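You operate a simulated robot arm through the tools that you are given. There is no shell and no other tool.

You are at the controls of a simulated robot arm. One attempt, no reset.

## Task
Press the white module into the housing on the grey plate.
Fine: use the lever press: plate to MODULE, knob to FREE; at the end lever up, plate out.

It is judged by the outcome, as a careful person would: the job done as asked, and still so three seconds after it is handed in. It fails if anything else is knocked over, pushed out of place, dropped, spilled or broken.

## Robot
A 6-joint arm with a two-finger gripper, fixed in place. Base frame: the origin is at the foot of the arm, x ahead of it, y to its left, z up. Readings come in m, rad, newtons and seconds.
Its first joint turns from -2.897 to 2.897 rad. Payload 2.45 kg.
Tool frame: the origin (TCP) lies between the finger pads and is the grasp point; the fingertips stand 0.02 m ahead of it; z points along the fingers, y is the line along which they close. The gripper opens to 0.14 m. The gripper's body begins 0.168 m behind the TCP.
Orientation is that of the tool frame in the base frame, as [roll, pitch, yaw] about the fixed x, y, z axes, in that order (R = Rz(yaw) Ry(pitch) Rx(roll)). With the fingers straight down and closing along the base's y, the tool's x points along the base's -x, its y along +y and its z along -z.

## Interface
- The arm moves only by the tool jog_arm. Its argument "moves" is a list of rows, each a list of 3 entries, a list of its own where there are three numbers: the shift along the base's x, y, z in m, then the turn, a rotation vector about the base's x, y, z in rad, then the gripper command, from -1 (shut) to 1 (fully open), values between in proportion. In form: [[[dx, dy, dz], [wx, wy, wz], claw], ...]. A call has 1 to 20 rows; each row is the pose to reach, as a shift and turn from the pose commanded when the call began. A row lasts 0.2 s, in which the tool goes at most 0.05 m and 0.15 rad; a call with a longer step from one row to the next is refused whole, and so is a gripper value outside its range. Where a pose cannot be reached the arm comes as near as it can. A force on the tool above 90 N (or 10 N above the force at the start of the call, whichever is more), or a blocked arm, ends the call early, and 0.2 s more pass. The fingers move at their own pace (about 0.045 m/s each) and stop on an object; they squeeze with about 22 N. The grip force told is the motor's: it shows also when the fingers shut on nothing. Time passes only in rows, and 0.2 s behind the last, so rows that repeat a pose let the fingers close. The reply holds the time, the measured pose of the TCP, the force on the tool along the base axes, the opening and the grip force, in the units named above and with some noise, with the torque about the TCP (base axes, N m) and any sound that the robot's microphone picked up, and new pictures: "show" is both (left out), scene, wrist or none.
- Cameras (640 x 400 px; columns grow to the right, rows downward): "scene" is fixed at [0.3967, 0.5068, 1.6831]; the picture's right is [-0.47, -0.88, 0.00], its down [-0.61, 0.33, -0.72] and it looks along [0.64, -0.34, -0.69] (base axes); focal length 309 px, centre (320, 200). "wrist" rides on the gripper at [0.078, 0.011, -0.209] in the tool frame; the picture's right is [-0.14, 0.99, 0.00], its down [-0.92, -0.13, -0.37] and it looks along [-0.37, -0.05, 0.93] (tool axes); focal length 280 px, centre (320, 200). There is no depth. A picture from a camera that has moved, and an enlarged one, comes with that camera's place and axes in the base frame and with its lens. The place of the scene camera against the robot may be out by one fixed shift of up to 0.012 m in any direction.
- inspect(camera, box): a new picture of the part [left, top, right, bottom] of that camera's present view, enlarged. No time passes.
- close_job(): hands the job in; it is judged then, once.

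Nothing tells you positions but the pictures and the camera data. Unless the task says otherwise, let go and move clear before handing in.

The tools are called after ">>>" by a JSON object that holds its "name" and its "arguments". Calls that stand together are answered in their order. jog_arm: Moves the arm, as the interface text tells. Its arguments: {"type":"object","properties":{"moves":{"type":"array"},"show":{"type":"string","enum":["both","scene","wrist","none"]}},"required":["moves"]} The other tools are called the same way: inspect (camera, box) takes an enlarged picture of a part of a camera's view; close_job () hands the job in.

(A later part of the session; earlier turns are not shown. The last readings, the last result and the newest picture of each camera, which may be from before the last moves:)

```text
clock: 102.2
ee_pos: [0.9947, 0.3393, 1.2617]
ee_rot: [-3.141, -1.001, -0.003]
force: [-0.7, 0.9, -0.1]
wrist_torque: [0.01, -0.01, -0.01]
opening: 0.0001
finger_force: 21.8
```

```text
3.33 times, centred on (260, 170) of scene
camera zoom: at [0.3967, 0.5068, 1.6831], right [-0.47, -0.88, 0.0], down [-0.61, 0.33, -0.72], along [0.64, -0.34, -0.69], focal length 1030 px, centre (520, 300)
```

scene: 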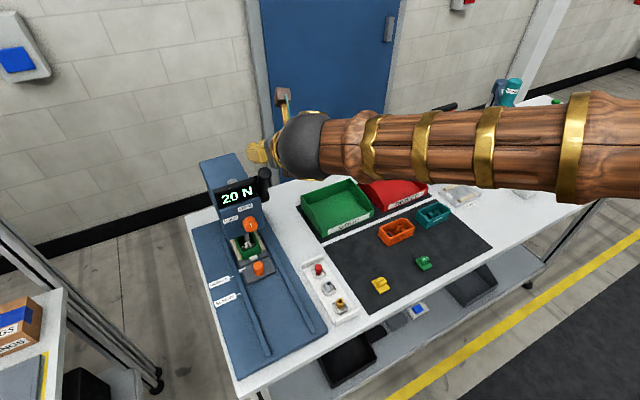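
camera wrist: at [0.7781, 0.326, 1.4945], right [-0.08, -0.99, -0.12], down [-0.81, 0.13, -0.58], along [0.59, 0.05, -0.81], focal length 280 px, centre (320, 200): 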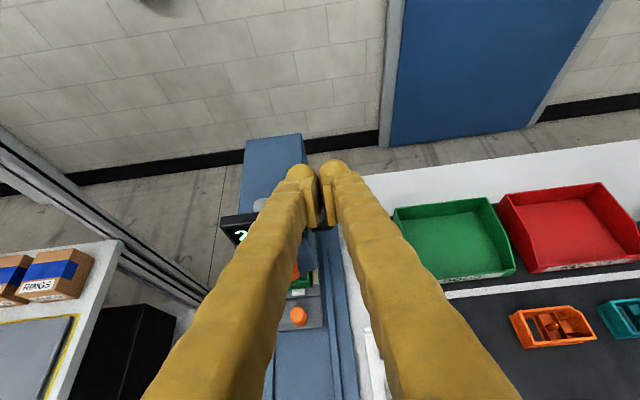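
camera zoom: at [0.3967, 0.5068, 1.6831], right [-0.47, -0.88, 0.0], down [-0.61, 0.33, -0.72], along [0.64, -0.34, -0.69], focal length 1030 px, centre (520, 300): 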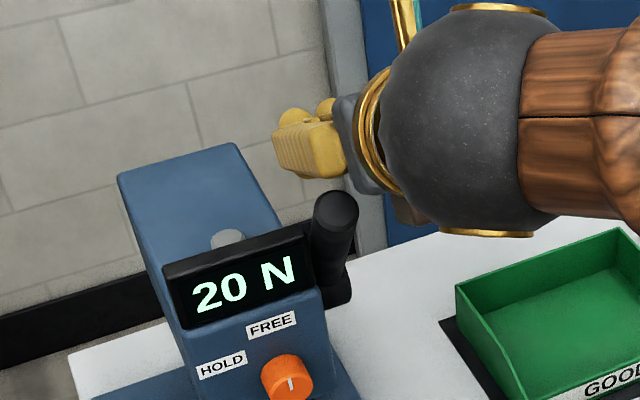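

No contact yet. Now sweeping down toward the operator so the finger edge pushes the handle to about 57°.

>>> {"name": "jog_arm", "arguments": {"moves": [[[-0.0076, 0, -0.0119], [0, 0, 0], -1], [[-0.0153, 0, -0.0238], [0, 0, 0], -1], [[-0.023, 0, -0.0357], [0, 0, 0], -1], [[-0.0306, 0, -0.0477], [0, 0, 0], -1], [[-0.0383, 0, -0.0596], [0, 0, 0], -1], [[-0.046, 0, -0.0715], [0, 0, 0], -1], [[-0.046, 0, -0.0715], [0, 0, 0], -1]], "show": "both"}}

>>> {"name": "inspect", "arguments": {"camera": "scene", "box": [190, 130, 310, 250]}}

>>> {"name": "inspect", "arguments": {"camera": "wrist", "box": [220, 100, 400, 250]}}

```text
clock: 103.8
ee_pos: [0.949, 0.3389, 1.1908]
ee_rot: [3.14, -0.999, -0.003]
force: [1.0, 0.4, 0.8]
wrist_torque: [0.0, -0.06, -0.03]
opening: 0.0
finger_force: 22.6
camera wrist: at [0.8151, 0.328, 1.369], right [-0.08, -0.99, -0.12], down [-0.81, 0.13, -0.58], along [0.59, 0.05, -0.81], focal length 280 px, centre (320, 200)
```

scene: 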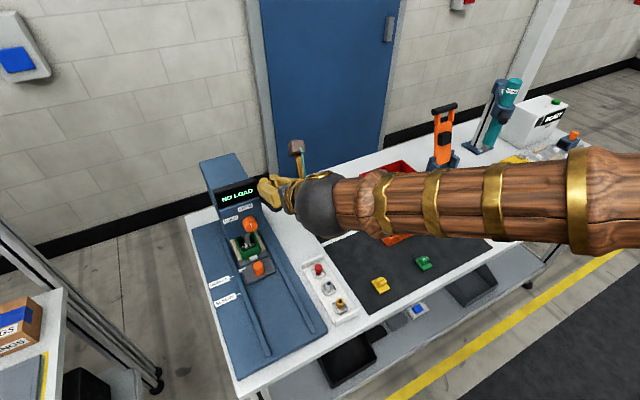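
wrist: 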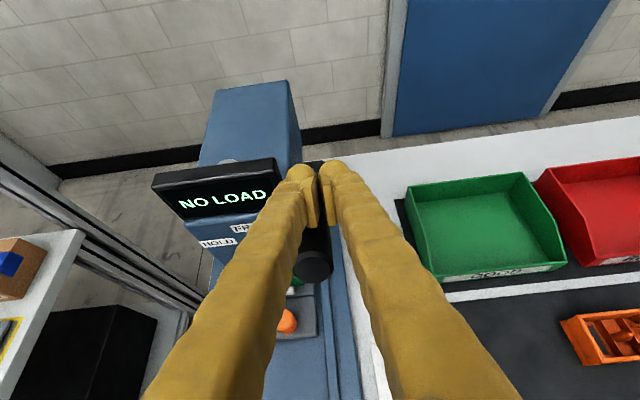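

```text
3.33 times, centred on (250, 190) of scene
camera zoom: at [0.3967, 0.5068, 1.6831], right [-0.47, -0.88, 0.0], down [-0.61, 0.33, -0.72], along [0.64, -0.34, -0.69], focal length 1030 px, centre (553, 233)
```

zoom: 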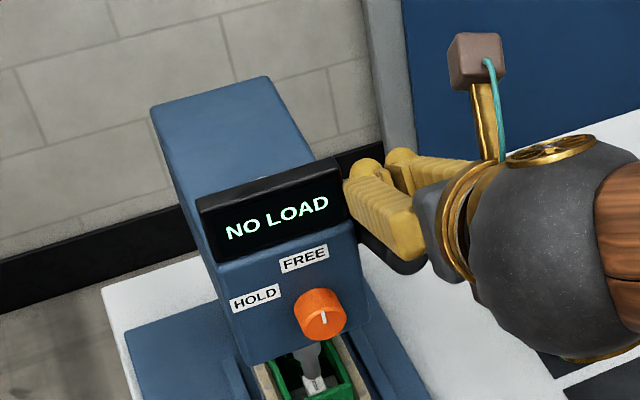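

```text
2.67 times, centred on (310, 175) of wrist
camera zoom: at [0.8151, 0.328, 1.369], right [-0.08, -0.99, -0.12], down [-0.81, 0.13, -0.58], along [0.59, 0.05, -0.81], focal length 748 px, centre (347, 267)
```

zoom: 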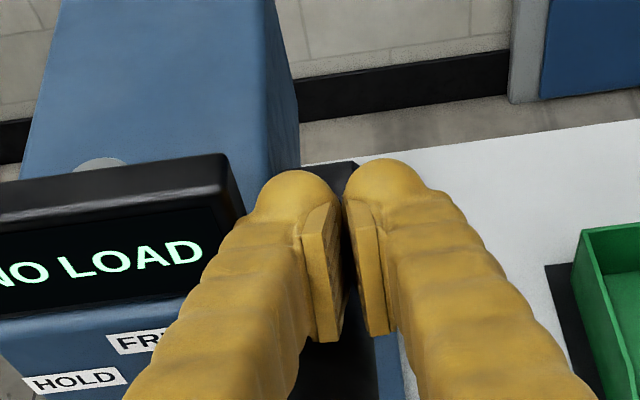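

The lever is being carried down under the finger edge (display reset to NO LOAD). Now following the arc to about 86°, turning the tool with it.

>>> {"name": "jog_arm", "arguments": {"moves": [[[-0.0041, 0, -0.0031], [0, -0.05, 0], -1], [[-0.0081, 0, -0.0063], [0, -0.1, 0], -1], [[-0.0118, 0, -0.0098], [0, -0.15, 0], -1], [[-0.0154, 0, -0.0134], [0, -0.2, 0], -1], [[-0.0188, 0, -0.0172], [0, -0.25, 0], -1], [[-0.022, 0, -0.0212], [0, -0.3, 0], -1], [[-0.0249, 0, -0.0253], [0, -0.35, 0], -1], [[-0.0277, 0, -0.0296], [0, -0.4, 0], -1], [[-0.0303, 0, -0.034], [0, -0.45, 0], -1], [[-0.0327, 0, -0.0385], [0, -0.5, 0], -1], [[-0.0327, 0, -0.0385], [0, -0.5, 0], -1]], "show": "both"}}

>>> {"name": "inspect", "arguments": {"camera": "scene", "box": [190, 150, 310, 270]}}

>>> {"name": "inspect", "arguments": {"camera": "wrist", "box": [220, 130, 400, 280]}}

```text
clock: 106.2
ee_pos: [0.9147, 0.3381, 1.1516]
ee_rot: [-3.132, -1.501, -0.014]
force: [-0.3, -0.5, 2.4]
wrist_torque: [-0.01, 0.02, 0.04]
opening: 0.0002
finger_force: 22.1
camera wrist: at [0.7128, 0.3276, 1.2443], right [-0.01, -0.99, -0.14], down [-0.43, 0.13, -0.89], along [0.9, 0.05, -0.43], focal length 280 px, centre (320, 200)
```

scene: 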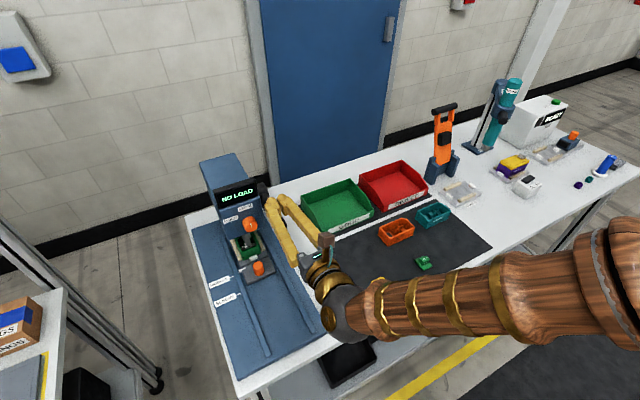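
wrist: 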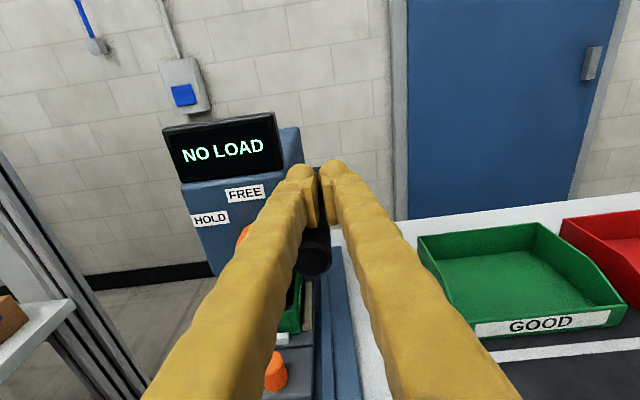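

```text
3.33 times, centred on (250, 210) of scene
camera zoom: at [0.3967, 0.5068, 1.6831], right [-0.47, -0.88, 0.0], down [-0.61, 0.33, -0.72], along [0.64, -0.34, -0.69], focal length 1030 px, centre (553, 167)
```

zoom: 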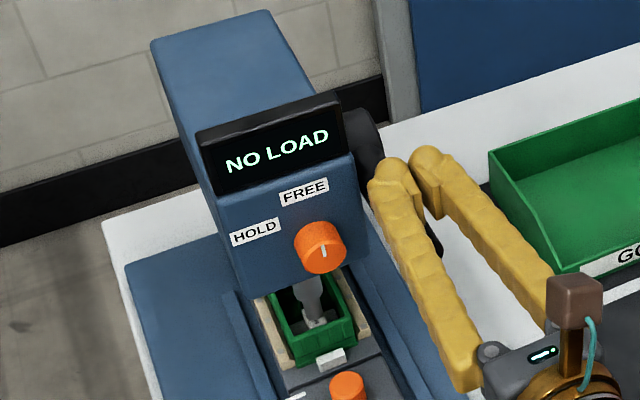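

```text
2.67 times, centred on (310, 205) of wrist
camera zoom: at [0.7128, 0.3276, 1.2443], right [-0.01, -0.99, -0.14], down [-0.43, 0.13, -0.89], along [0.9, 0.05, -0.43], focal length 748 px, centre (347, 187)
```

zoom: 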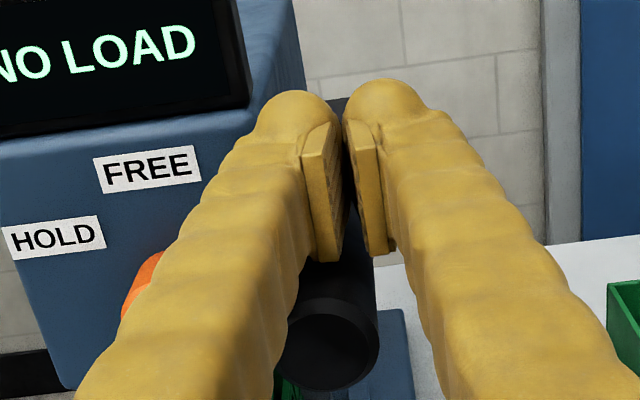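

Continuing the press in small steps; watching force and display.

>>> {"name": "jog_arm", "arguments": {"moves": [[[-0.0021, 0, -0.0047], [0, -0.05, 0], -1], [[-0.004, 0, -0.0094], [0, -0.1, 0], -1], [[-0.004, 0, -0.0094], [0, -0.1, 0], -1]], "show": "none"}}

>>> {"name": "inspect", "arguments": {"camera": "wrist", "box": [150, 80, 400, 280]}}

```text
clock: 107.0
ee_pos: [0.9099, 0.3378, 1.1424]
ee_rot: [-0.017, -1.541, -3.126]
force: [0.3, 0.0, 1.6]
wrist_torque: [0.01, 0.01, -0.04]
opening: 0.0
finger_force: 22.7
```

```text
2.00 times, centred on (275, 180) of wrist
camera zoom: at [0.7008, 0.328, 1.2141], right [0.0, -0.99, -0.14], down [-0.34, 0.13, -0.93], along [0.94, 0.05, -0.34], focal length 561 px, centre (410, 240)
```

zoom: 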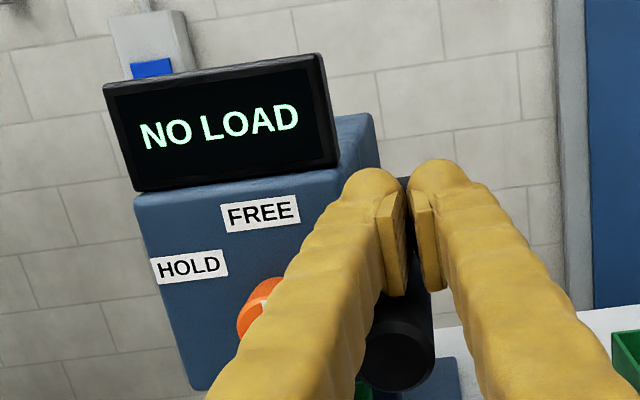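

>>> {"name": "jog_arm", "arguments": {"moves": [[[-0.0016, 0, -0.0048], [0, -0.05, 0], -1], [[-0.003, 0, -0.0097], [0, -0.1, 0], -1], [[-0.003, 0, -0.0097], [0, -0.1, 0], -1]], "show": "none"}}

>>> {"name": "inspect", "arguments": {"camera": "wrist", "box": [150, 80, 400, 280]}}

```text
clock: 107.8
ee_pos: [0.9083, 0.3384, 1.1362]
ee_rot: [-0.02, -1.434, -3.124]
force: [9.6, 0.7, 39.1]
wrist_torque: [0.45, -0.68, -0.05]
opening: 0.0002
finger_force: 21.9
```

```text
2.00 times, centred on (275, 180) of wrist
camera zoom: at [0.6917, 0.3276, 1.1851], right [0.02, -0.99, -0.14], down [-0.24, 0.13, -0.96], along [0.97, 0.05, -0.24], focal length 561 px, centre (410, 240)
```

zoom: 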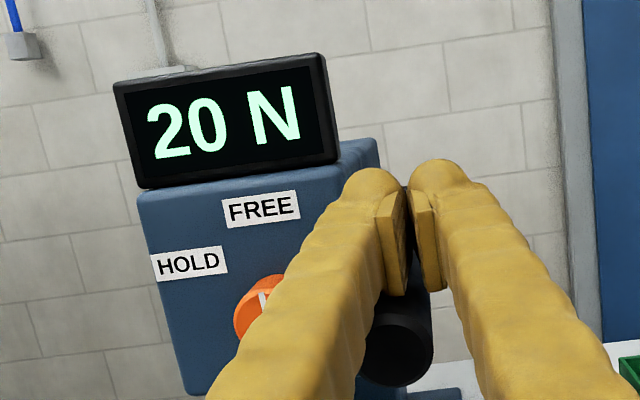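

The display reads 20 N while I push with about 40 N on a lever that is now horizontal, so it may be at its stop. I'll press slightly more to see whether anything still moves.

>>> {"name": "jog_arm", "arguments": {"moves": [[[0, 0, -0.0015], [0, 0, 0], -1], [[0, 0, -0.0015], [0, 0, 0], -1]], "show": "none"}}

>>> {"name": "inspect", "arguments": {"camera": "wrist", "box": [150, 80, 400, 280]}}

>>> {"name": "inspect", "arguments": {"camera": "scene", "box": [220, 210, 280, 260]}}

```text
clock: 108.3
ee_pos: [0.9087, 0.3376, 1.1353]
ee_rot: [-0.024, -1.434, -3.122]
force: [12.1, -5.3, 69.9]
wrist_torque: [0.7, -1.15, 0.12]
opening: 0.0002
finger_force: 22.3
```

```text
2.00 times, centred on (275, 180) of wrist
camera zoom: at [0.6914, 0.3277, 1.1841], right [0.02, -0.99, -0.14], down [-0.24, 0.13, -0.96], along [0.97, 0.05, -0.24], focal length 561 px, centre (410, 240)
```

zoom: 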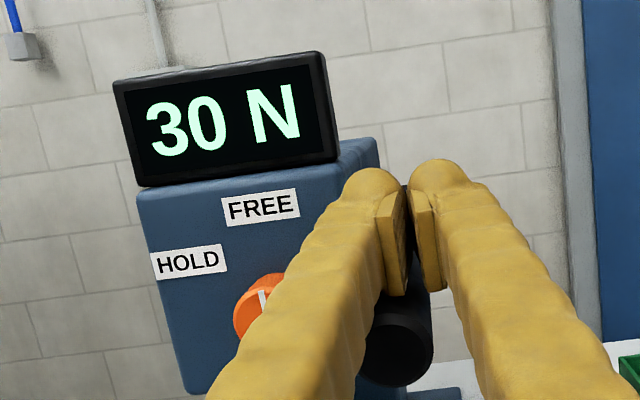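

```text
8.00 times, centred on (250, 235) of scene
camera zoom: at [0.3967, 0.5068, 1.6831], right [-0.47, -0.88, 0.0], down [-0.61, 0.33, -0.72], along [0.64, -0.34, -0.69], focal length 2471 px, centre (880, -80)
```

zoom: 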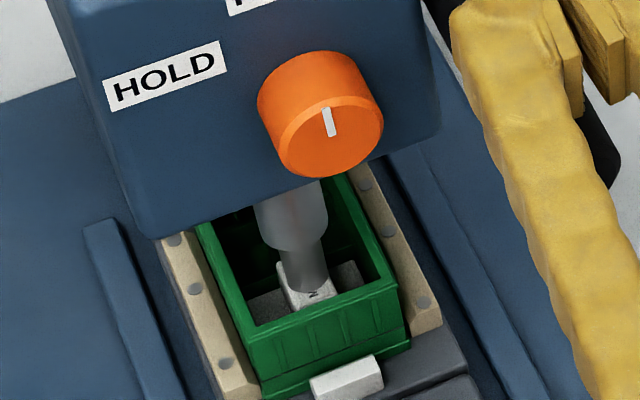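

It rises with force (30 N at about 70 N on the handle), so there is more to go. I'm pushing too close to the pivot; I'll ease off, slide outward to the handle's end for more leverage, and level the tool.

>>> {"name": "jog_arm", "arguments": {"moves": [[[0, 0, 0.006], [0, 0, 0], -1], [[0, 0, 0.014], [0, 0.03, 0], -1], [[-0.012, 0, 0.016], [0, 0.08, 0], -1], [[-0.026, 0, 0.016], [0, 0.13, 0], -1], [[-0.036, 0, 0.016], [0, 0.13, 0], -1], [[-0.036, 0, 0.012], [0, 0.13, 0], -1], [[-0.036, 0, 0.009], [0, 0.13, 0], -1], [[-0.036, 0, 0.009], [0, 0.13, 0], -1]], "show": "none"}}

>>> {"name": "inspect", "arguments": {"camera": "wrist", "box": [150, 80, 400, 280]}}

>>> {"name": "inspect", "arguments": {"camera": "scene", "box": [190, 150, 310, 270]}}

```text
clock: 110.2
ee_pos: [0.8721, 0.3387, 1.1411]
ee_rot: [-2.024, -1.571, -1.123]
force: [-0.3, 0.4, 0.9]
wrist_torque: [0.07, -0.04, -0.01]
opening: 0.0
finger_force: 22.5
```

```text
2.00 times, centred on (275, 180) of wrist
camera zoom: at [0.6642, 0.3285, 1.2187], right [0.0, -0.99, -0.14], down [-0.37, 0.13, -0.92], along [0.93, 0.05, -0.37], focal length 561 px, centre (410, 240)
```

zoom: 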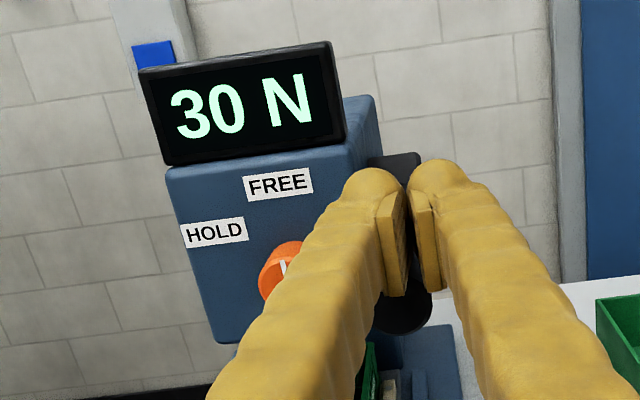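

```text
3.33 times, centred on (250, 210) of scene
camera zoom: at [0.3967, 0.5068, 1.6831], right [-0.47, -0.88, 0.0], down [-0.61, 0.33, -0.72], along [0.64, -0.34, -0.69], focal length 1030 px, centre (553, 167)
```

zoom: 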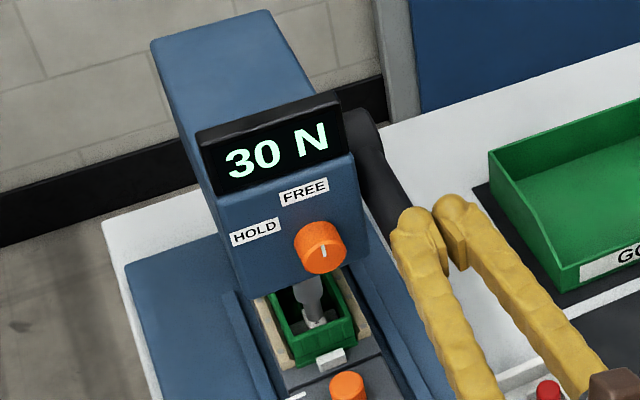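

Now the fingertips rest on the outer end of the handle. Pressing down in small steps.

>>> {"name": "jog_arm", "arguments": {"moves": [[[0, 0, -0.002], [0, 0, 0], -1], [[0, 0, -0.004], [0, 0, 0], -1], [[0, 0, -0.004], [0, 0, 0], -1]], "show": "none"}}

>>> {"name": "inspect", "arguments": {"camera": "wrist", "box": [150, 80, 400, 280]}}

```text
clock: 111.0
ee_pos: [0.8726, 0.3389, 1.1356]
ee_rot: [-1.359, -1.57, -1.785]
force: [-0.8, 0.9, 3.0]
wrist_torque: [0.05, 0.0, 0.0]
opening: 0.0
finger_force: 21.9
```

```text
2.00 times, centred on (275, 180) of wrist
camera zoom: at [0.6643, 0.3284, 1.2147], right [0.0, -0.99, -0.14], down [-0.37, 0.13, -0.92], along [0.93, 0.05, -0.36], focal length 561 px, centre (410, 240)
```

zoom: 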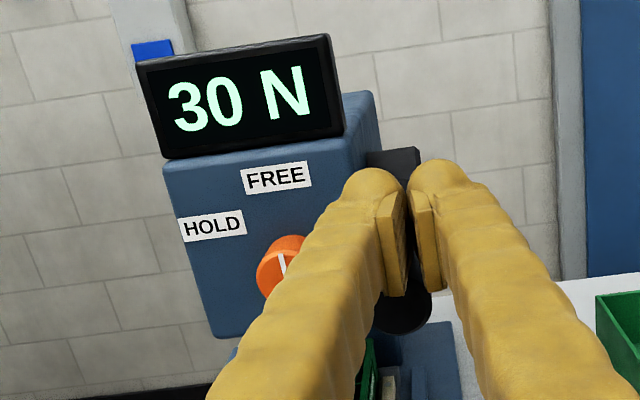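

>>> {"name": "jog_arm", "arguments": {"moves": [[[0, 0, -0.002], [0, 0, 0], -1], [[0, 0, -0.005], [0, 0, 0], -1], [[0, 0, -0.005], [0, 0, 0], -1]], "show": "none"}}

>>> {"name": "inspect", "arguments": {"camera": "wrist", "box": [150, 80, 400, 280]}}

```text
clock: 111.8
ee_pos: [0.8729, 0.3389, 1.1348]
ee_rot: [-0.425, -1.567, -2.716]
force: [-8.5, -2.9, 36.5]
wrist_torque: [0.32, -0.21, 0.19]
opening: 0.0002
finger_force: 22.4
```

```text
2.00 times, centred on (275, 180) of wrist
camera zoom: at [0.6641, 0.3283, 1.2117], right [0.0, -0.99, -0.14], down [-0.36, 0.13, -0.92], along [0.93, 0.05, -0.36], focal length 561 px, centre (410, 240)
```

zoom: 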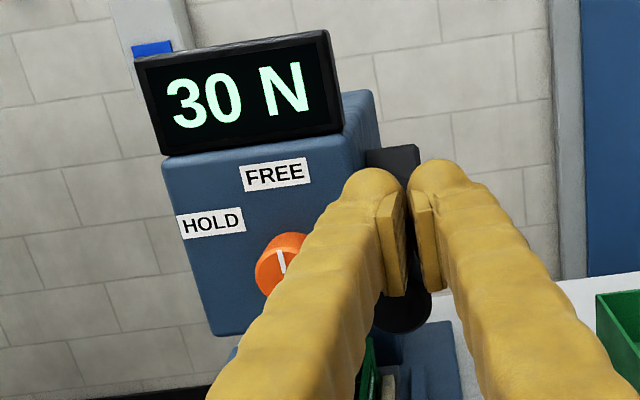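

>>> {"name": "jog_arm", "arguments": {"moves": [[[0, 0, -0.001], [0, 0, 0], -1], [[0, 0, -0.002], [0, 0, 0], -1], [[0, 0, -0.002], [0, 0, 0], -1]], "show": "none"}}

>>> {"name": "inspect", "arguments": {"camera": "wrist", "box": [150, 80, 400, 280]}}

```text
clock: 112.5
ee_pos: [0.8732, 0.3393, 1.1345]
ee_rot: [-0.363, -1.566, -2.781]
force: [-6.8, 2.7, 66.8]
wrist_torque: [0.8, -0.6, 0.27]
opening: 0.0001
finger_force: 21.7
```

```text
2.00 times, centred on (275, 180) of wrist
camera zoom: at [0.6639, 0.3282, 1.21], right [0.0, -0.99, -0.14], down [-0.36, 0.13, -0.92], along [0.93, 0.05, -0.36], focal length 561 px, centre (410, 240)
```

zoom: 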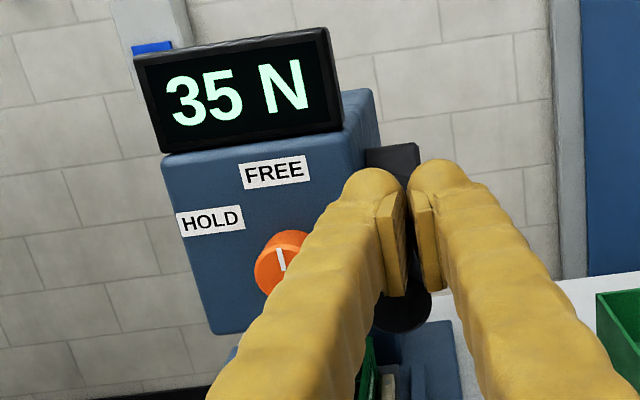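

The display shows 35 N, and the lever is at exactly horizontal and no longer moves, so this is the full stroke. I'll let the lever rise gently, following it back up along the arc.

>>> {"name": "jog_arm", "arguments": {"moves": [[[0, 0, 0.006], [0, 0, 0], -1], [[0.003, 0, 0.014], [0, 0.03, 0], -1], [[0.0083, 0, 0.0231], [0, 0.07, 0], -1], [[0.016, 0, 0.0286], [0, 0.12, 0], -1], [[0.0234, 0, 0.0339], [0, 0.17, 0], -1], [[0.0303, 0, 0.0384], [0, 0.22, 0], -1], [[0.0372, 0, 0.0427], [0, 0.27, 0], -1], [[0.044, 0, 0.0463], [0, 0.32, 0], -1], [[0.0506, 0, 0.0497], [0, 0.37, 0], -1], [[0.0567, 0, 0.0527], [0, 0.42, 0], -1], [[0.0627, 0, 0.0555], [0, 0.47, 0], -1], [[0.069, 0, 0.0577], [0, 0.52, 0], -1], [[0.075, 0, 0.0596], [0, 0.57, 0], -1], [[0.0827, 0, 0.0715], [0, 0.57, 0], -1], [[0.0903, 0, 0.0834], [0, 0.57, 0], -1], [[0.098, 0, 0.0954], [0, 0.57, 0], -1], [[0.1057, 0, 0.1073], [0, 0.57, 0], -1], [[0.1134, 0, 0.1192], [0, 0.57, 0], -1], [[0.121, 0, 0.1311], [0, 0.57, 0], -1]], "show": "both"}}

>>> {"name": "inspect", "arguments": {"camera": "scene", "box": [190, 130, 310, 270]}}

```text
clock: 116.5
ee_pos: [0.9934, 0.3385, 1.2614]
ee_rot: [-3.142, -1.0, -0.002]
force: [-0.3, -0.8, 1.0]
wrist_torque: [0.0, 0.0, 0.05]
opening: 0.0
finger_force: 21.9
camera wrist: at [0.8609, 0.3282, 1.4395], right [-0.08, -0.99, -0.12], down [-0.81, 0.13, -0.58], along [0.59, 0.05, -0.81], focal length 280 px, centre (320, 200)
```

scene: 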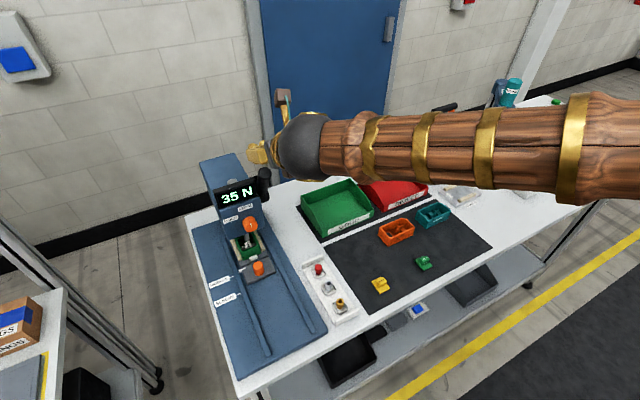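
wrist: 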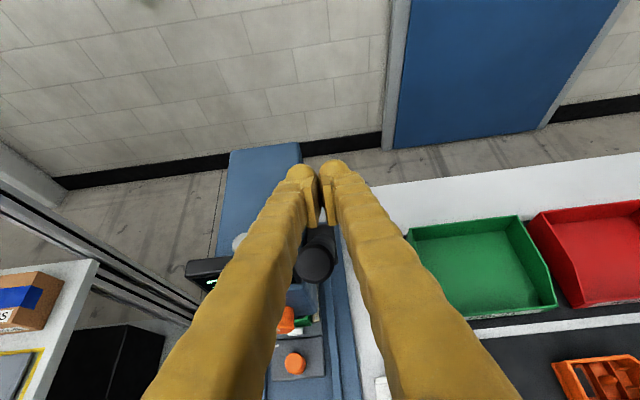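

```text
2.86 times, centred on (250, 200) of scene
camera zoom: at [0.3967, 0.5068, 1.6831], right [-0.47, -0.88, 0.0], down [-0.61, 0.33, -0.72], along [0.64, -0.34, -0.69], focal length 883 px, centre (520, 200)
```

zoom: 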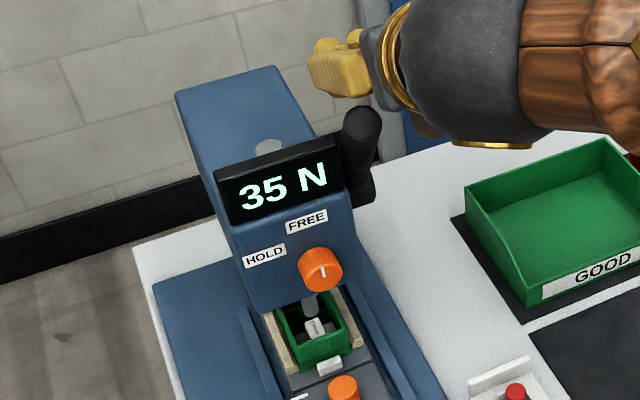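

The lever is back up. I'll retreat from it and take a closer look at the module in the housing.

>>> {"name": "jog_arm", "arguments": {"moves": [[[-0.03, 0, 0.02], [0, 0, 0], -1], [[-0.065, 0, 0.042], [0, 0, 0], -1], [[-0.1, 0, 0.06], [0, 0, 0], -1], [[-0.14, -0.01, 0.06], [0, 0, 0], -1], [[-0.18, -0.02, 0.05], [0, 0, 0], -1], [[-0.22, -0.03, 0.04], [0, 0, 0], -1], [[-0.22, -0.03, 0.04], [0, 0, 0], -1]], "show": "both"}}

>>> {"name": "inspect", "arguments": {"camera": "scene", "box": [220, 215, 280, 265]}}

>>> {"name": "inspect", "arguments": {"camera": "wrist", "box": [180, 150, 340, 300]}}

```text
clock: 118.2
ee_pos: [0.7731, 0.3101, 1.2996]
ee_rot: [3.139, -1.0, -0.002]
force: [0.1, 0.1, 0.1]
wrist_torque: [0.03, 0.02, 0.02]
opening: 0.0
finger_force: 22.2
camera wrist: at [0.6404, 0.2988, 1.4777], right [-0.08, -0.99, -0.11], down [-0.81, 0.13, -0.58], along [0.59, 0.05, -0.81], focal length 280 px, centre (320, 200)
```

scene: 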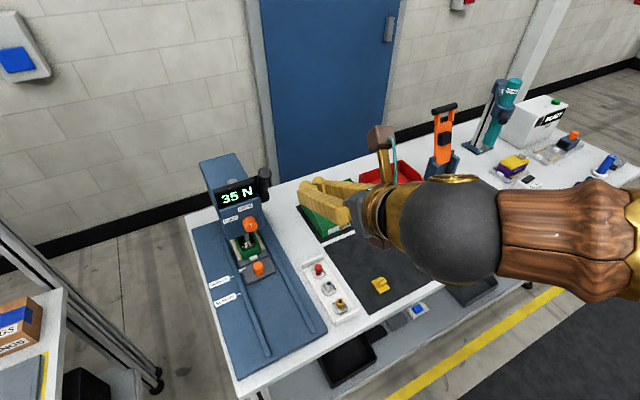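
wrist: 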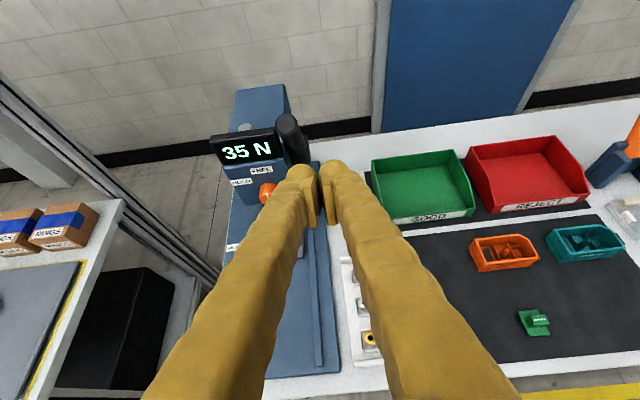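

```text
8.00 times, centred on (250, 240) of scene
camera zoom: at [0.3967, 0.5068, 1.6831], right [-0.47, -0.88, 0.0], down [-0.61, 0.33, -0.72], along [0.64, -0.34, -0.69], focal length 2471 px, centre (880, -120)
```

zoom: 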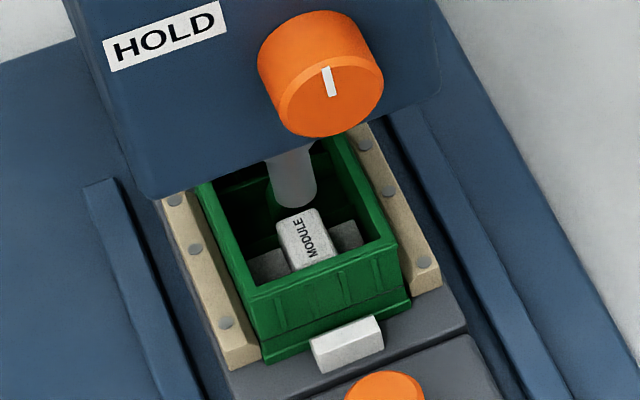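

```text
2.67 times, centred on (260, 225) of wrist
camera zoom: at [0.6404, 0.2988, 1.4777], right [-0.08, -0.99, -0.11], down [-0.81, 0.13, -0.58], along [0.59, 0.05, -0.81], focal length 748 px, centre (480, 133)
```

zoom: 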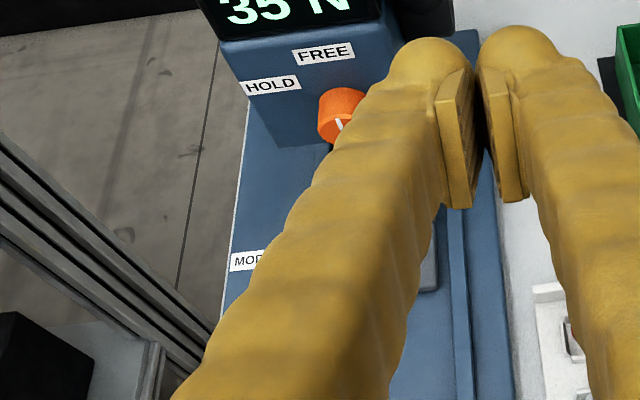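

The module sits lower in the pocket than before pressing. Now for pulling the plate out: I'll roll the tool back 180° about its axis in two steps.

>>> {"name": "jog_arm", "arguments": {"moves": [[[0, 0.005, 0], [0.12, 0, -0.077], -1], [[0, 0.01, 0], [0.24, 0, -0.154], -1], [[0, 0.015, 0], [0.36, 0, -0.231], -1], [[0, 0.02, 0], [0.48, 0, -0.308], -1], [[0, 0.025, 0], [0.6, 0, -0.385], -1], [[0, 0.03, 0], [0.72, 0, -0.462], -1], [[0, 0.035, 0], [0.84, 0, -0.539], -1], [[0, 0.04, 0], [0.96, 0, -0.616], -1], [[0, 0.045, 0], [1.08, 0, -0.693], -1], [[0, 0.05, 0], [1.2, 0, -0.77], -1], [[0, 0.055, 0], [1.321, 0, -0.848], -1], [[0, 0.055, 0], [1.321, 0, -0.848], -1]], "show": "none"}}

>>> {"name": "jog_arm", "arguments": {"moves": [[[0, 0.005, 0], [0.12, 0, -0.077], -1], [[0, 0.01, 0], [0.24, 0, -0.154], -1], [[0, 0.015, 0], [0.36, 0, -0.231], -1], [[0, 0.02, 0], [0.48, 0, -0.308], -1], [[0, 0.025, 0], [0.6, 0, -0.385], -1], [[0, 0.03, 0], [0.72, 0, -0.462], -1], [[0, 0.035, 0], [0.84, 0, -0.539], -0.7], [[0, 0.04, 0], [0.96, 0, -0.616], -0.4], [[0, 0.045, 0], [1.08, 0, -0.693], -0.4], [[0, 0.05, 0], [1.2, 0, -0.77], -0.4], [[0, 0.055, 0], [1.321, 0, -0.848], -0.4], [[0, 0.055, 0], [1.321, 0, -0.848], -0.4]], "show": "both"}}

```text
clock: 120.8
ee_pos: [0.7735, 0.3642, 1.3012]
ee_rot: [-2.143, 0.001, -1.574]
force: [0.3, 0.6, 0.8]
wrist_torque: [-0.01, 0.02, 0.0]
opening: 0.0
finger_force: 21.8
```

```text
clock: 123.3
ee_pos: [0.7744, 0.4191, 1.3001]
ee_rot: [3.139, 1.0, -3.141]
force: [0.1, 0.4, -0.1]
wrist_torque: [0.03, -0.03, -0.05]
opening: 0.0417
finger_force: 0.0
camera wrist: at [0.5564, 0.4296, 1.3479], right [0.07, 0.99, 0.12], down [0.19, -0.13, 0.97], along [0.98, -0.05, -0.2], focal length 280 px, centre (320, 200)
```

scene: 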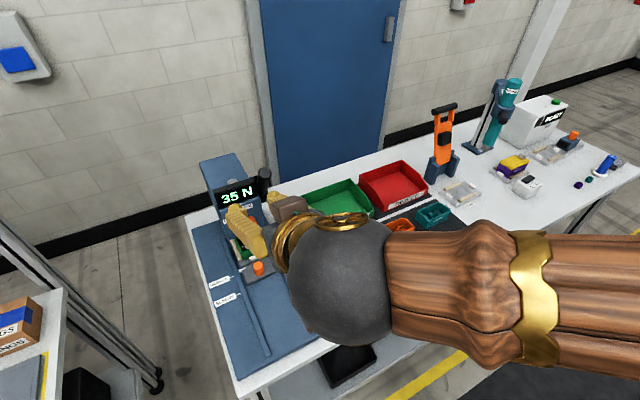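
wrist: 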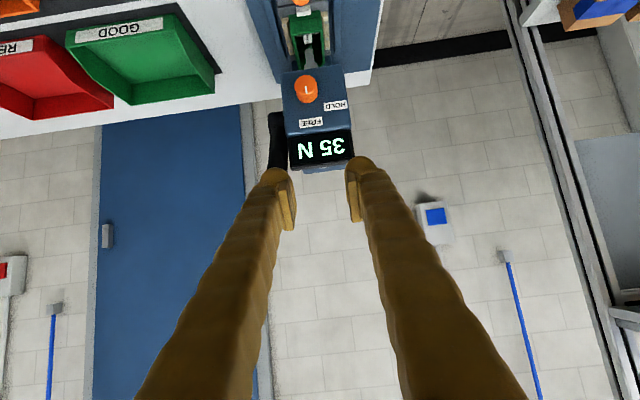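

Tool is back to its normal roll. Now tilting down to 0.4 rad and moving above the plate knob's approach path.

>>> {"name": "jog_arm", "arguments": {"moves": [[[0.005, 0, -0.035], [0, 0.12, 0], -0.4], [[0.01, 0, -0.07], [0, 0.24, 0], -0.4], [[0.015, 0.0005, -0.11], [0, 0.36, 0], -0.4], [[0.02, 0.0005, -0.15], [0, 0.48, 0], -0.4], [[0.026, 0.0005, -0.19], [0, 0.6, 0], -0.4], [[0.05, 0.0005, -0.215], [0, 0.6, 0], -0.4], [[0.08, 0.0005, -0.235], [0, 0.6, 0], -0.4], [[0.08, 0.0005, -0.235], [0, 0.6, 0], -0.4]], "show": "wrist"}}

>>> {"name": "inspect", "arguments": {"camera": "wrist", "box": [240, 100, 420, 250]}}

```text
clock: 125.2
ee_pos: [0.8534, 0.4193, 1.0646]
ee_rot: [3.14, 0.4, -3.14]
force: [0.1, -0.1, 0.3]
wrist_torque: [0.04, 0.0, -0.02]
opening: 0.042
finger_force: 0.0
camera wrist: at [0.701, 0.4295, 1.2268], right [0.12, 0.99, 0.05], down [0.71, -0.13, 0.7], along [0.7, -0.05, -0.71], focal length 280 px, centre (320, 200)
```

wrist: 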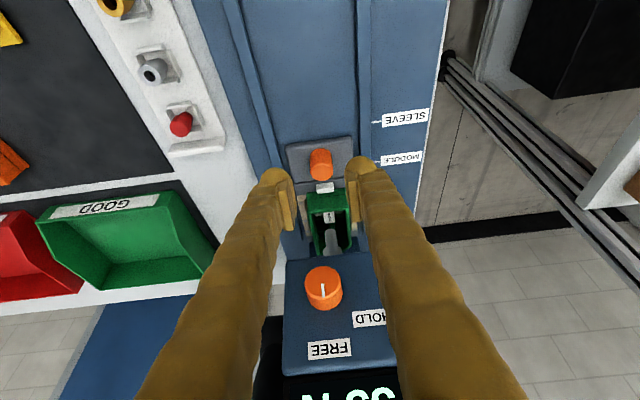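

```text
2.67 times, centred on (330, 175) of wrist
camera zoom: at [0.701, 0.4295, 1.2268], right [0.12, 0.99, 0.05], down [0.71, -0.13, 0.7], along [0.7, -0.05, -0.71], focal length 748 px, centre (293, 267)
```

zoom: 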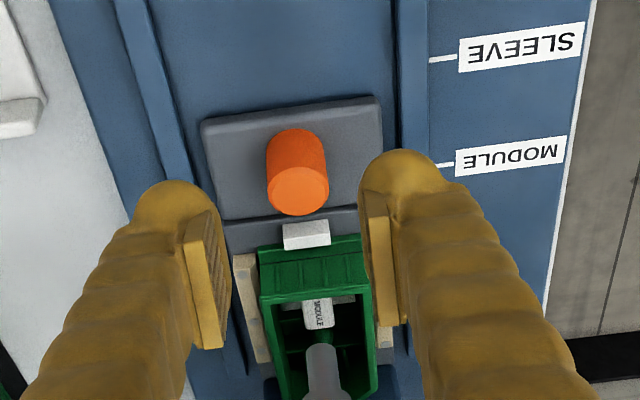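

Knob located at about (0.915, 0.419). Lowering around it and gripping.

>>> {"name": "jog_arm", "arguments": {"moves": [[[0.018, 0, -0.025], [0, 0, 0], -0.4], [[0.036, 0, -0.05], [0, 0, 0], -0.4], [[0.05, 0.0003, -0.078], [0, 0, 0], -0.4], [[0.058, 0.0003, -0.095], [0, 0, 0], -0.4], [[0.0615, 0.0003, -0.1032], [0, 0, 0], -0.4], [[0.0615, 0.0003, -0.1032], [0, 0, 0], -0.4], [[0.0615, 0.0003, -0.1032], [0, 0, 0], -1], [[0.0615, 0.0003, -0.1032], [0, 0, 0], -1], [[0.0615, 0.0003, -0.1032], [0, 0, 0], -1]], "show": "wrist"}}

>>> {"name": "inspect", "arguments": {"camera": "wrist", "box": [240, 120, 420, 270]}}

```text
clock: 127.2
ee_pos: [0.9155, 0.4195, 0.961]
ee_rot: [3.139, 0.4, -3.141]
force: [0.9, 0.7, -0.8]
wrist_torque: [-0.03, -0.09, -0.02]
opening: 0.0267
finger_force: 41.9
camera wrist: at [0.7631, 0.43, 1.1232], right [0.12, 0.99, 0.05], down [0.71, -0.13, 0.7], along [0.7, -0.05, -0.71], focal length 280 px, centre (320, 200)
```

wrist: 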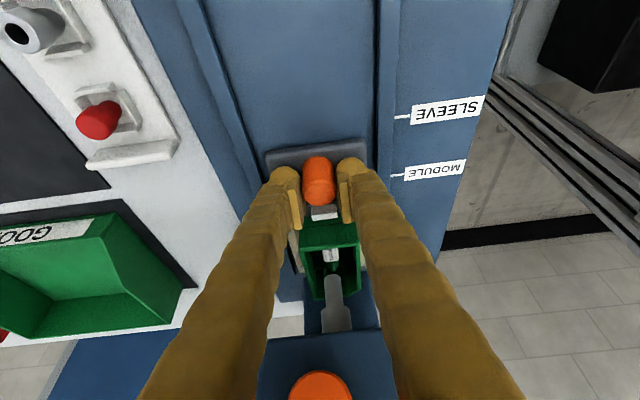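

```text
2.67 times, centred on (330, 195) of wrist
camera zoom: at [0.7631, 0.43, 1.1232], right [0.12, 0.99, 0.05], down [0.71, -0.13, 0.7], along [0.7, -0.05, -0.71], focal length 748 px, centre (293, 213)
```

zoom: 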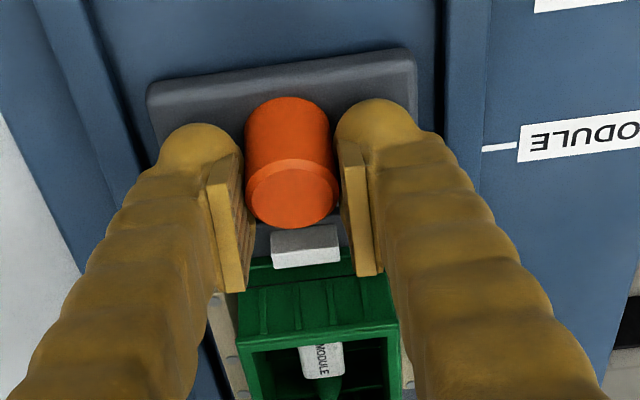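

Grip is clean. Pulling the plate straight out.

>>> {"name": "jog_arm", "arguments": {"moves": [[[-0.006, 0, 0], [0, 0, 0], -1], [[-0.016, 0, 0], [0, 0, 0], -1], [[-0.03, 0, 0], [0, 0, 0], -1], [[-0.046, 0, 0], [0, 0, 0], -1], [[-0.062, 0, 0], [0, 0, 0], -1], [[-0.078, 0, 0], [0, 0, 0], -1], [[-0.094, 0, 0], [0, 0, 0], -1], [[-0.11, 0, 0], [0, 0, 0], -1], [[-0.126, 0, 0], [0, 0, 0], -1], [[-0.142, 0, 0], [0, 0, 0], -1], [[-0.158, 0, 0], [0, 0, 0], -1], [[-0.174, 0, 0], [0, 0, 0], -1], [[-0.188, 0, 0], [0, 0, 0], -1], [[-0.2, 0, 0], [0, 0, 0], -1], [[-0.208, 0, 0], [0, 0, 0], -1], [[-0.208, 0, 0], [0, 0, 0], -1]], "show": "both"}}

>>> {"name": "inspect", "arguments": {"camera": "scene", "box": [200, 240, 330, 370]}}

```text
clock: 130.6
ee_pos: [0.7071, 0.4198, 0.9607]
ee_rot: [-3.14, 0.398, -3.141]
force: [0.6, 8.9, -25.0]
wrist_torque: [0.07, -0.07, -0.03]
opening: 0.0267
finger_force: 45.3
camera wrist: at [0.555, 0.4303, 1.1237], right [0.13, 0.99, 0.05], down [0.71, -0.13, 0.7], along [0.7, -0.05, -0.72], focal length 280 px, centre (320, 200)
```

scene: 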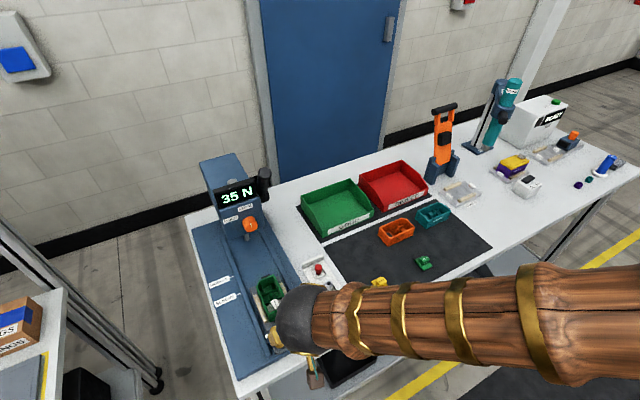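
wrist: 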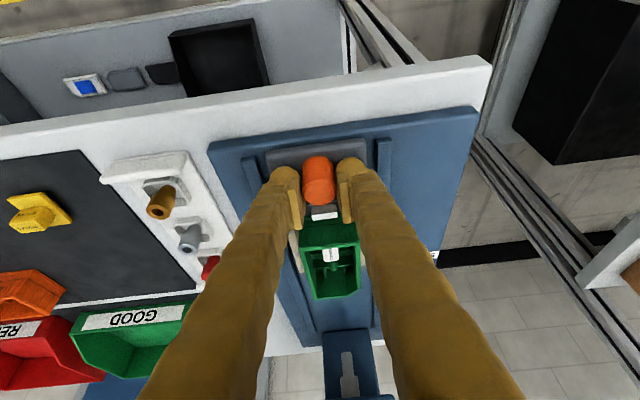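

```text
3.08 times, centred on (265, 305) of scene
camera zoom: at [0.3967, 0.5068, 1.6831], right [-0.47, -0.88, 0.0], down [-0.61, 0.33, -0.72], along [0.64, -0.34, -0.69], focal length 950 px, centre (489, -123)
```

zoom: 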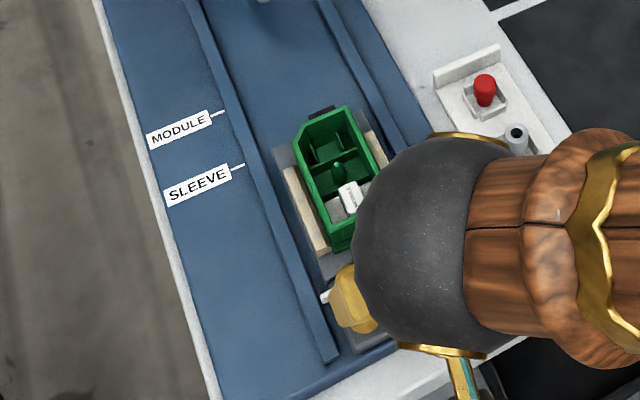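

Almost fully out; I'll ease the vertical load and pull the last 8 mm to the starting position.

>>> {"name": "jog_arm", "arguments": {"moves": [[[0, 0, -0.0015], [0, 0, 0], -1], [[-0.004, 0, -0.0015], [0, 0, 0], -1], [[-0.0085, 0, -0.0015], [0, 0, 0], -1], [[-0.0085, 0, -0.0015], [0, 0, 0], -1]], "show": "none"}}

>>> {"name": "jog_arm", "arguments": {"moves": [[[0, 0, 0], [0, 0, 0], -0.4], [[0, 0, 0], [0, 0, 0], -0.35], [[-0.012, 0, 0.028], [0, 0, 0], -0.35], [[-0.024, 0, 0.06], [0, 0, 0], -0.35], [[0.005, 0, 0.1], [0, 0.1, 0], -0.35], [[0.045, 0, 0.115], [0, 0.2, 0], 0], [[0.085, 0, 0.115], [0, 0.3, 0], 0.5], [[0.125, 0, 0.112], [0, 0.4, 0], 1], [[0.137, 0, 0.112], [0, 0.4, 0], 1], [[0.137, 0, 0.112], [0, 0.4, 0], 1], [[0.137, 0, 0.112], [0, 0.4, 0], 1]], "show": "both"}}

>>> {"name": "inspect", "arguments": {"camera": "wrist", "box": [270, 40, 390, 150]}}

>>> {"name": "inspect", "arguments": {"camera": "scene", "box": [240, 270, 310, 340]}}

```text
clock: 131.6
ee_pos: [0.6984, 0.4197, 0.961]
ee_rot: [3.139, 0.401, 3.141]
force: [-1.6, -6.3, 19.1]
wrist_torque: [-0.08, 0.06, 0.01]
opening: 0.0266
finger_force: 45.4
```

```text
clock: 133.9
ee_pos: [0.8338, 0.4181, 1.0744]
ee_rot: [3.14, 0.0, -3.139]
force: [-0.2, -0.3, -0.1]
wrist_torque: [-0.01, 0.01, -0.01]
opening: 0.1399
finger_force: 0.0
camera wrist: at [0.7568, 0.4281, 1.2826], right [0.14, 0.99, 0.0], down [0.92, -0.13, 0.37], along [0.36, -0.05, -0.93], focal length 280 px, centre (320, 200)
```

scene: 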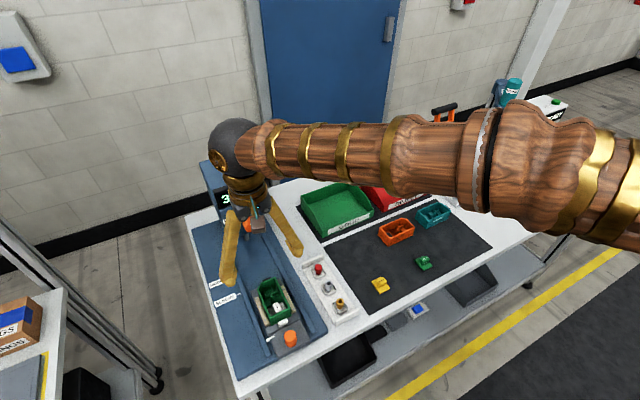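
wrist: 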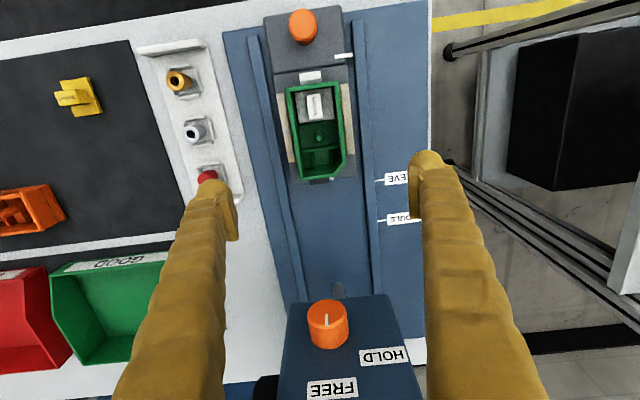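

```text
3.64 times, centred on (330, 95) of wrist
camera zoom: at [0.7568, 0.4281, 1.2826], right [0.14, 0.99, 0.0], down [0.92, -0.13, 0.37], along [0.36, -0.05, -0.93], focal length 1020 px, centre (284, 582)
```

zoom: 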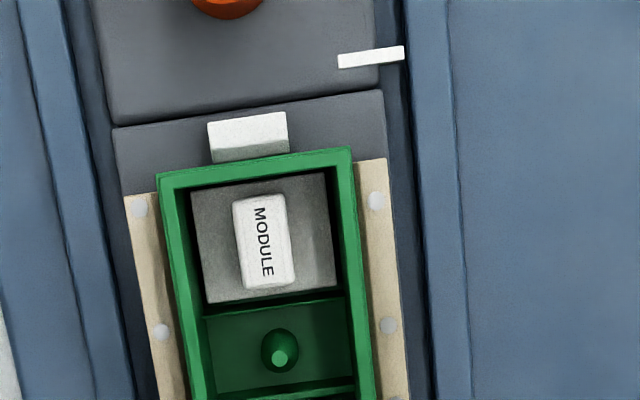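

```text
5.71 times, centred on (275, 305) of scene
camera zoom: at [0.3967, 0.5068, 1.6831], right [-0.47, -0.88, 0.0], down [-0.61, 0.33, -0.72], along [0.64, -0.34, -0.69], focal length 1765 px, centre (577, -400)
```

zoom: 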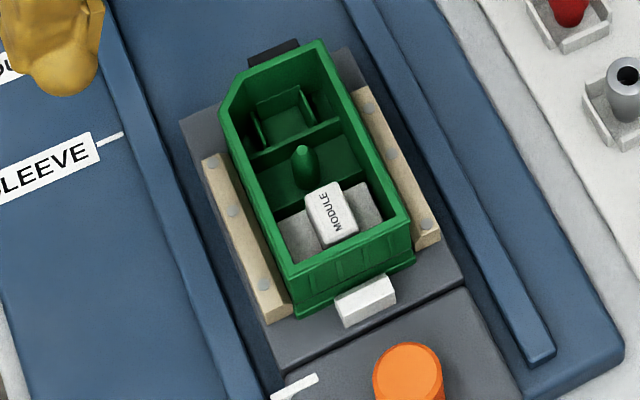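

The plate is out. I need to verify that the module is really seated, so I'll look closely into the pocket.

>>> {"name": "inspect", "arguments": {"camera": "wrist", "box": [285, 75, 355, 130]}}

>>> {"name": "inspect", "arguments": {"camera": "scene", "box": [258, 288, 298, 322]}}

```text
7.27 times, centred on (320, 102) of wrist
camera zoom: at [0.7568, 0.4281, 1.2826], right [0.14, 0.99, 0.0], down [0.92, -0.13, 0.37], along [0.36, -0.05, -0.93], focal length 2039 px, centre (320, 909)
```

zoom: 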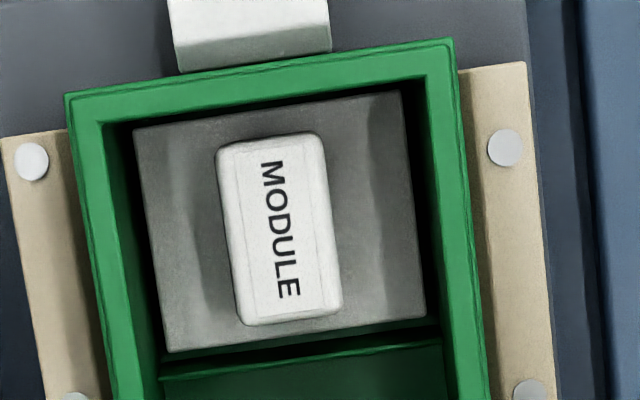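

```text
11.76 times, centred on (278, 305) of scene
camera zoom: at [0.3967, 0.5068, 1.6831], right [-0.47, -0.88, 0.0], down [-0.61, 0.33, -0.72], along [0.64, -0.34, -0.69], focal length 3634 px, centre (814, -1035)
```

zoom: 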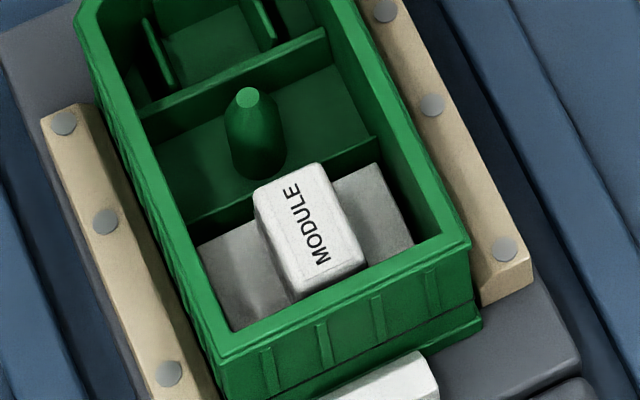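

The module lies flat on the pocket floor, with its plate about 10 mm below the divider top. The plate is back at its starting position, and the lever is up. I'll move the arm clear and do a final check.

>>> {"name": "jog_arm", "arguments": {"moves": [[[-0.01, 0, 0.045], [0, 0, 0], 1], [[-0.03, -0.01, 0.085], [0, 0, 0], 1], [[-0.06, -0.02, 0.12], [0, 0, 0], 1], [[-0.09, -0.04, 0.15], [0, 0, 0], 1], [[-0.12, -0.07, 0.18], [0, 0, 0], 1], [[-0.15, -0.1, 0.21], [0, 0, 0], 1], [[-0.18, -0.13, 0.24], [0, 0, 0], 1], [[-0.2, -0.165, 0.27], [0, 0, 0], 1], [[-0.22, -0.2, 0.3], [0, 0, 0], 1], [[-0.235, -0.215, 0.33], [0, 0, 0], 1], [[-0.235, -0.215, 0.35], [0, 0, 0], 1], [[-0.235, -0.215, 0.35], [0, 0, 0], 1]], "show": "both"}}

>>> {"name": "inspect", "arguments": {"camera": "scene", "box": [180, 140, 340, 260]}}

>>> {"name": "inspect", "arguments": {"camera": "scene", "box": [190, 250, 370, 370]}}

>>> {"name": "inspect", "arguments": {"camera": "scene", "box": [258, 288, 298, 322]}}

```text
refused: row 5 steps farther than a row can; nothing moved
```

```text
3.33 times, centred on (260, 200) of scene
camera zoom: at [0.3967, 0.5068, 1.6831], right [-0.47, -0.88, 0.0], down [-0.61, 0.33, -0.72], along [0.64, -0.34, -0.69], focal length 1030 px, centre (520, 200)
```

zoom: 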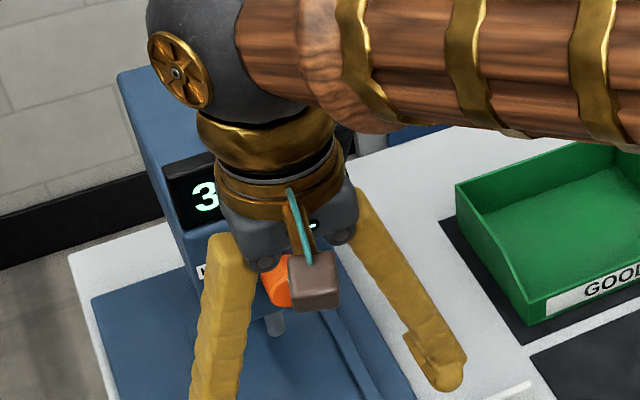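

```text
3.33 times, centred on (280, 310) of scene
camera zoom: at [0.3967, 0.5068, 1.6831], right [-0.47, -0.88, 0.0], down [-0.61, 0.33, -0.72], along [0.64, -0.34, -0.69], focal length 1030 px, centre (453, -167)
```

zoom: 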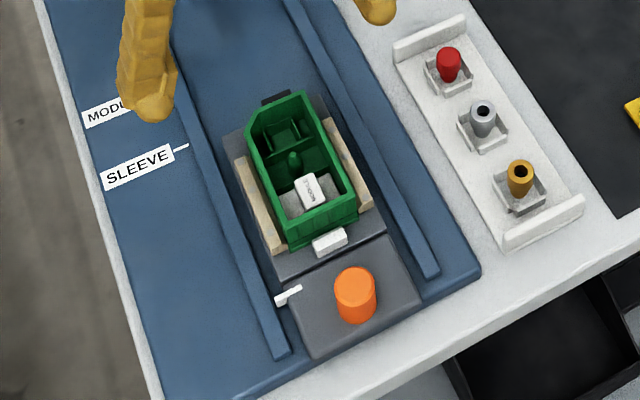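

```text
11.76 times, centred on (278, 305) of scene
camera zoom: at [0.3967, 0.5068, 1.6831], right [-0.47, -0.88, 0.0], down [-0.61, 0.33, -0.72], along [0.64, -0.34, -0.69], focal length 3634 px, centre (814, -1035)
```

zoom: 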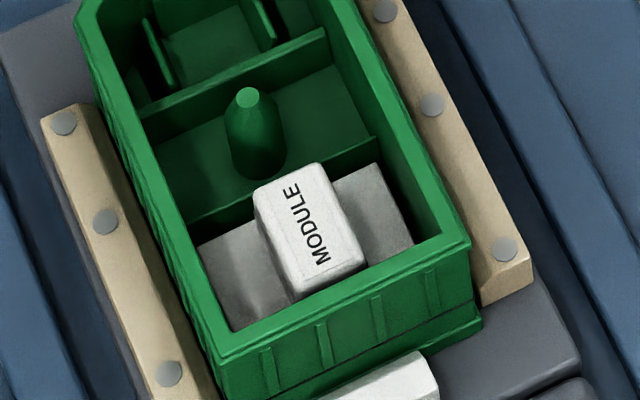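

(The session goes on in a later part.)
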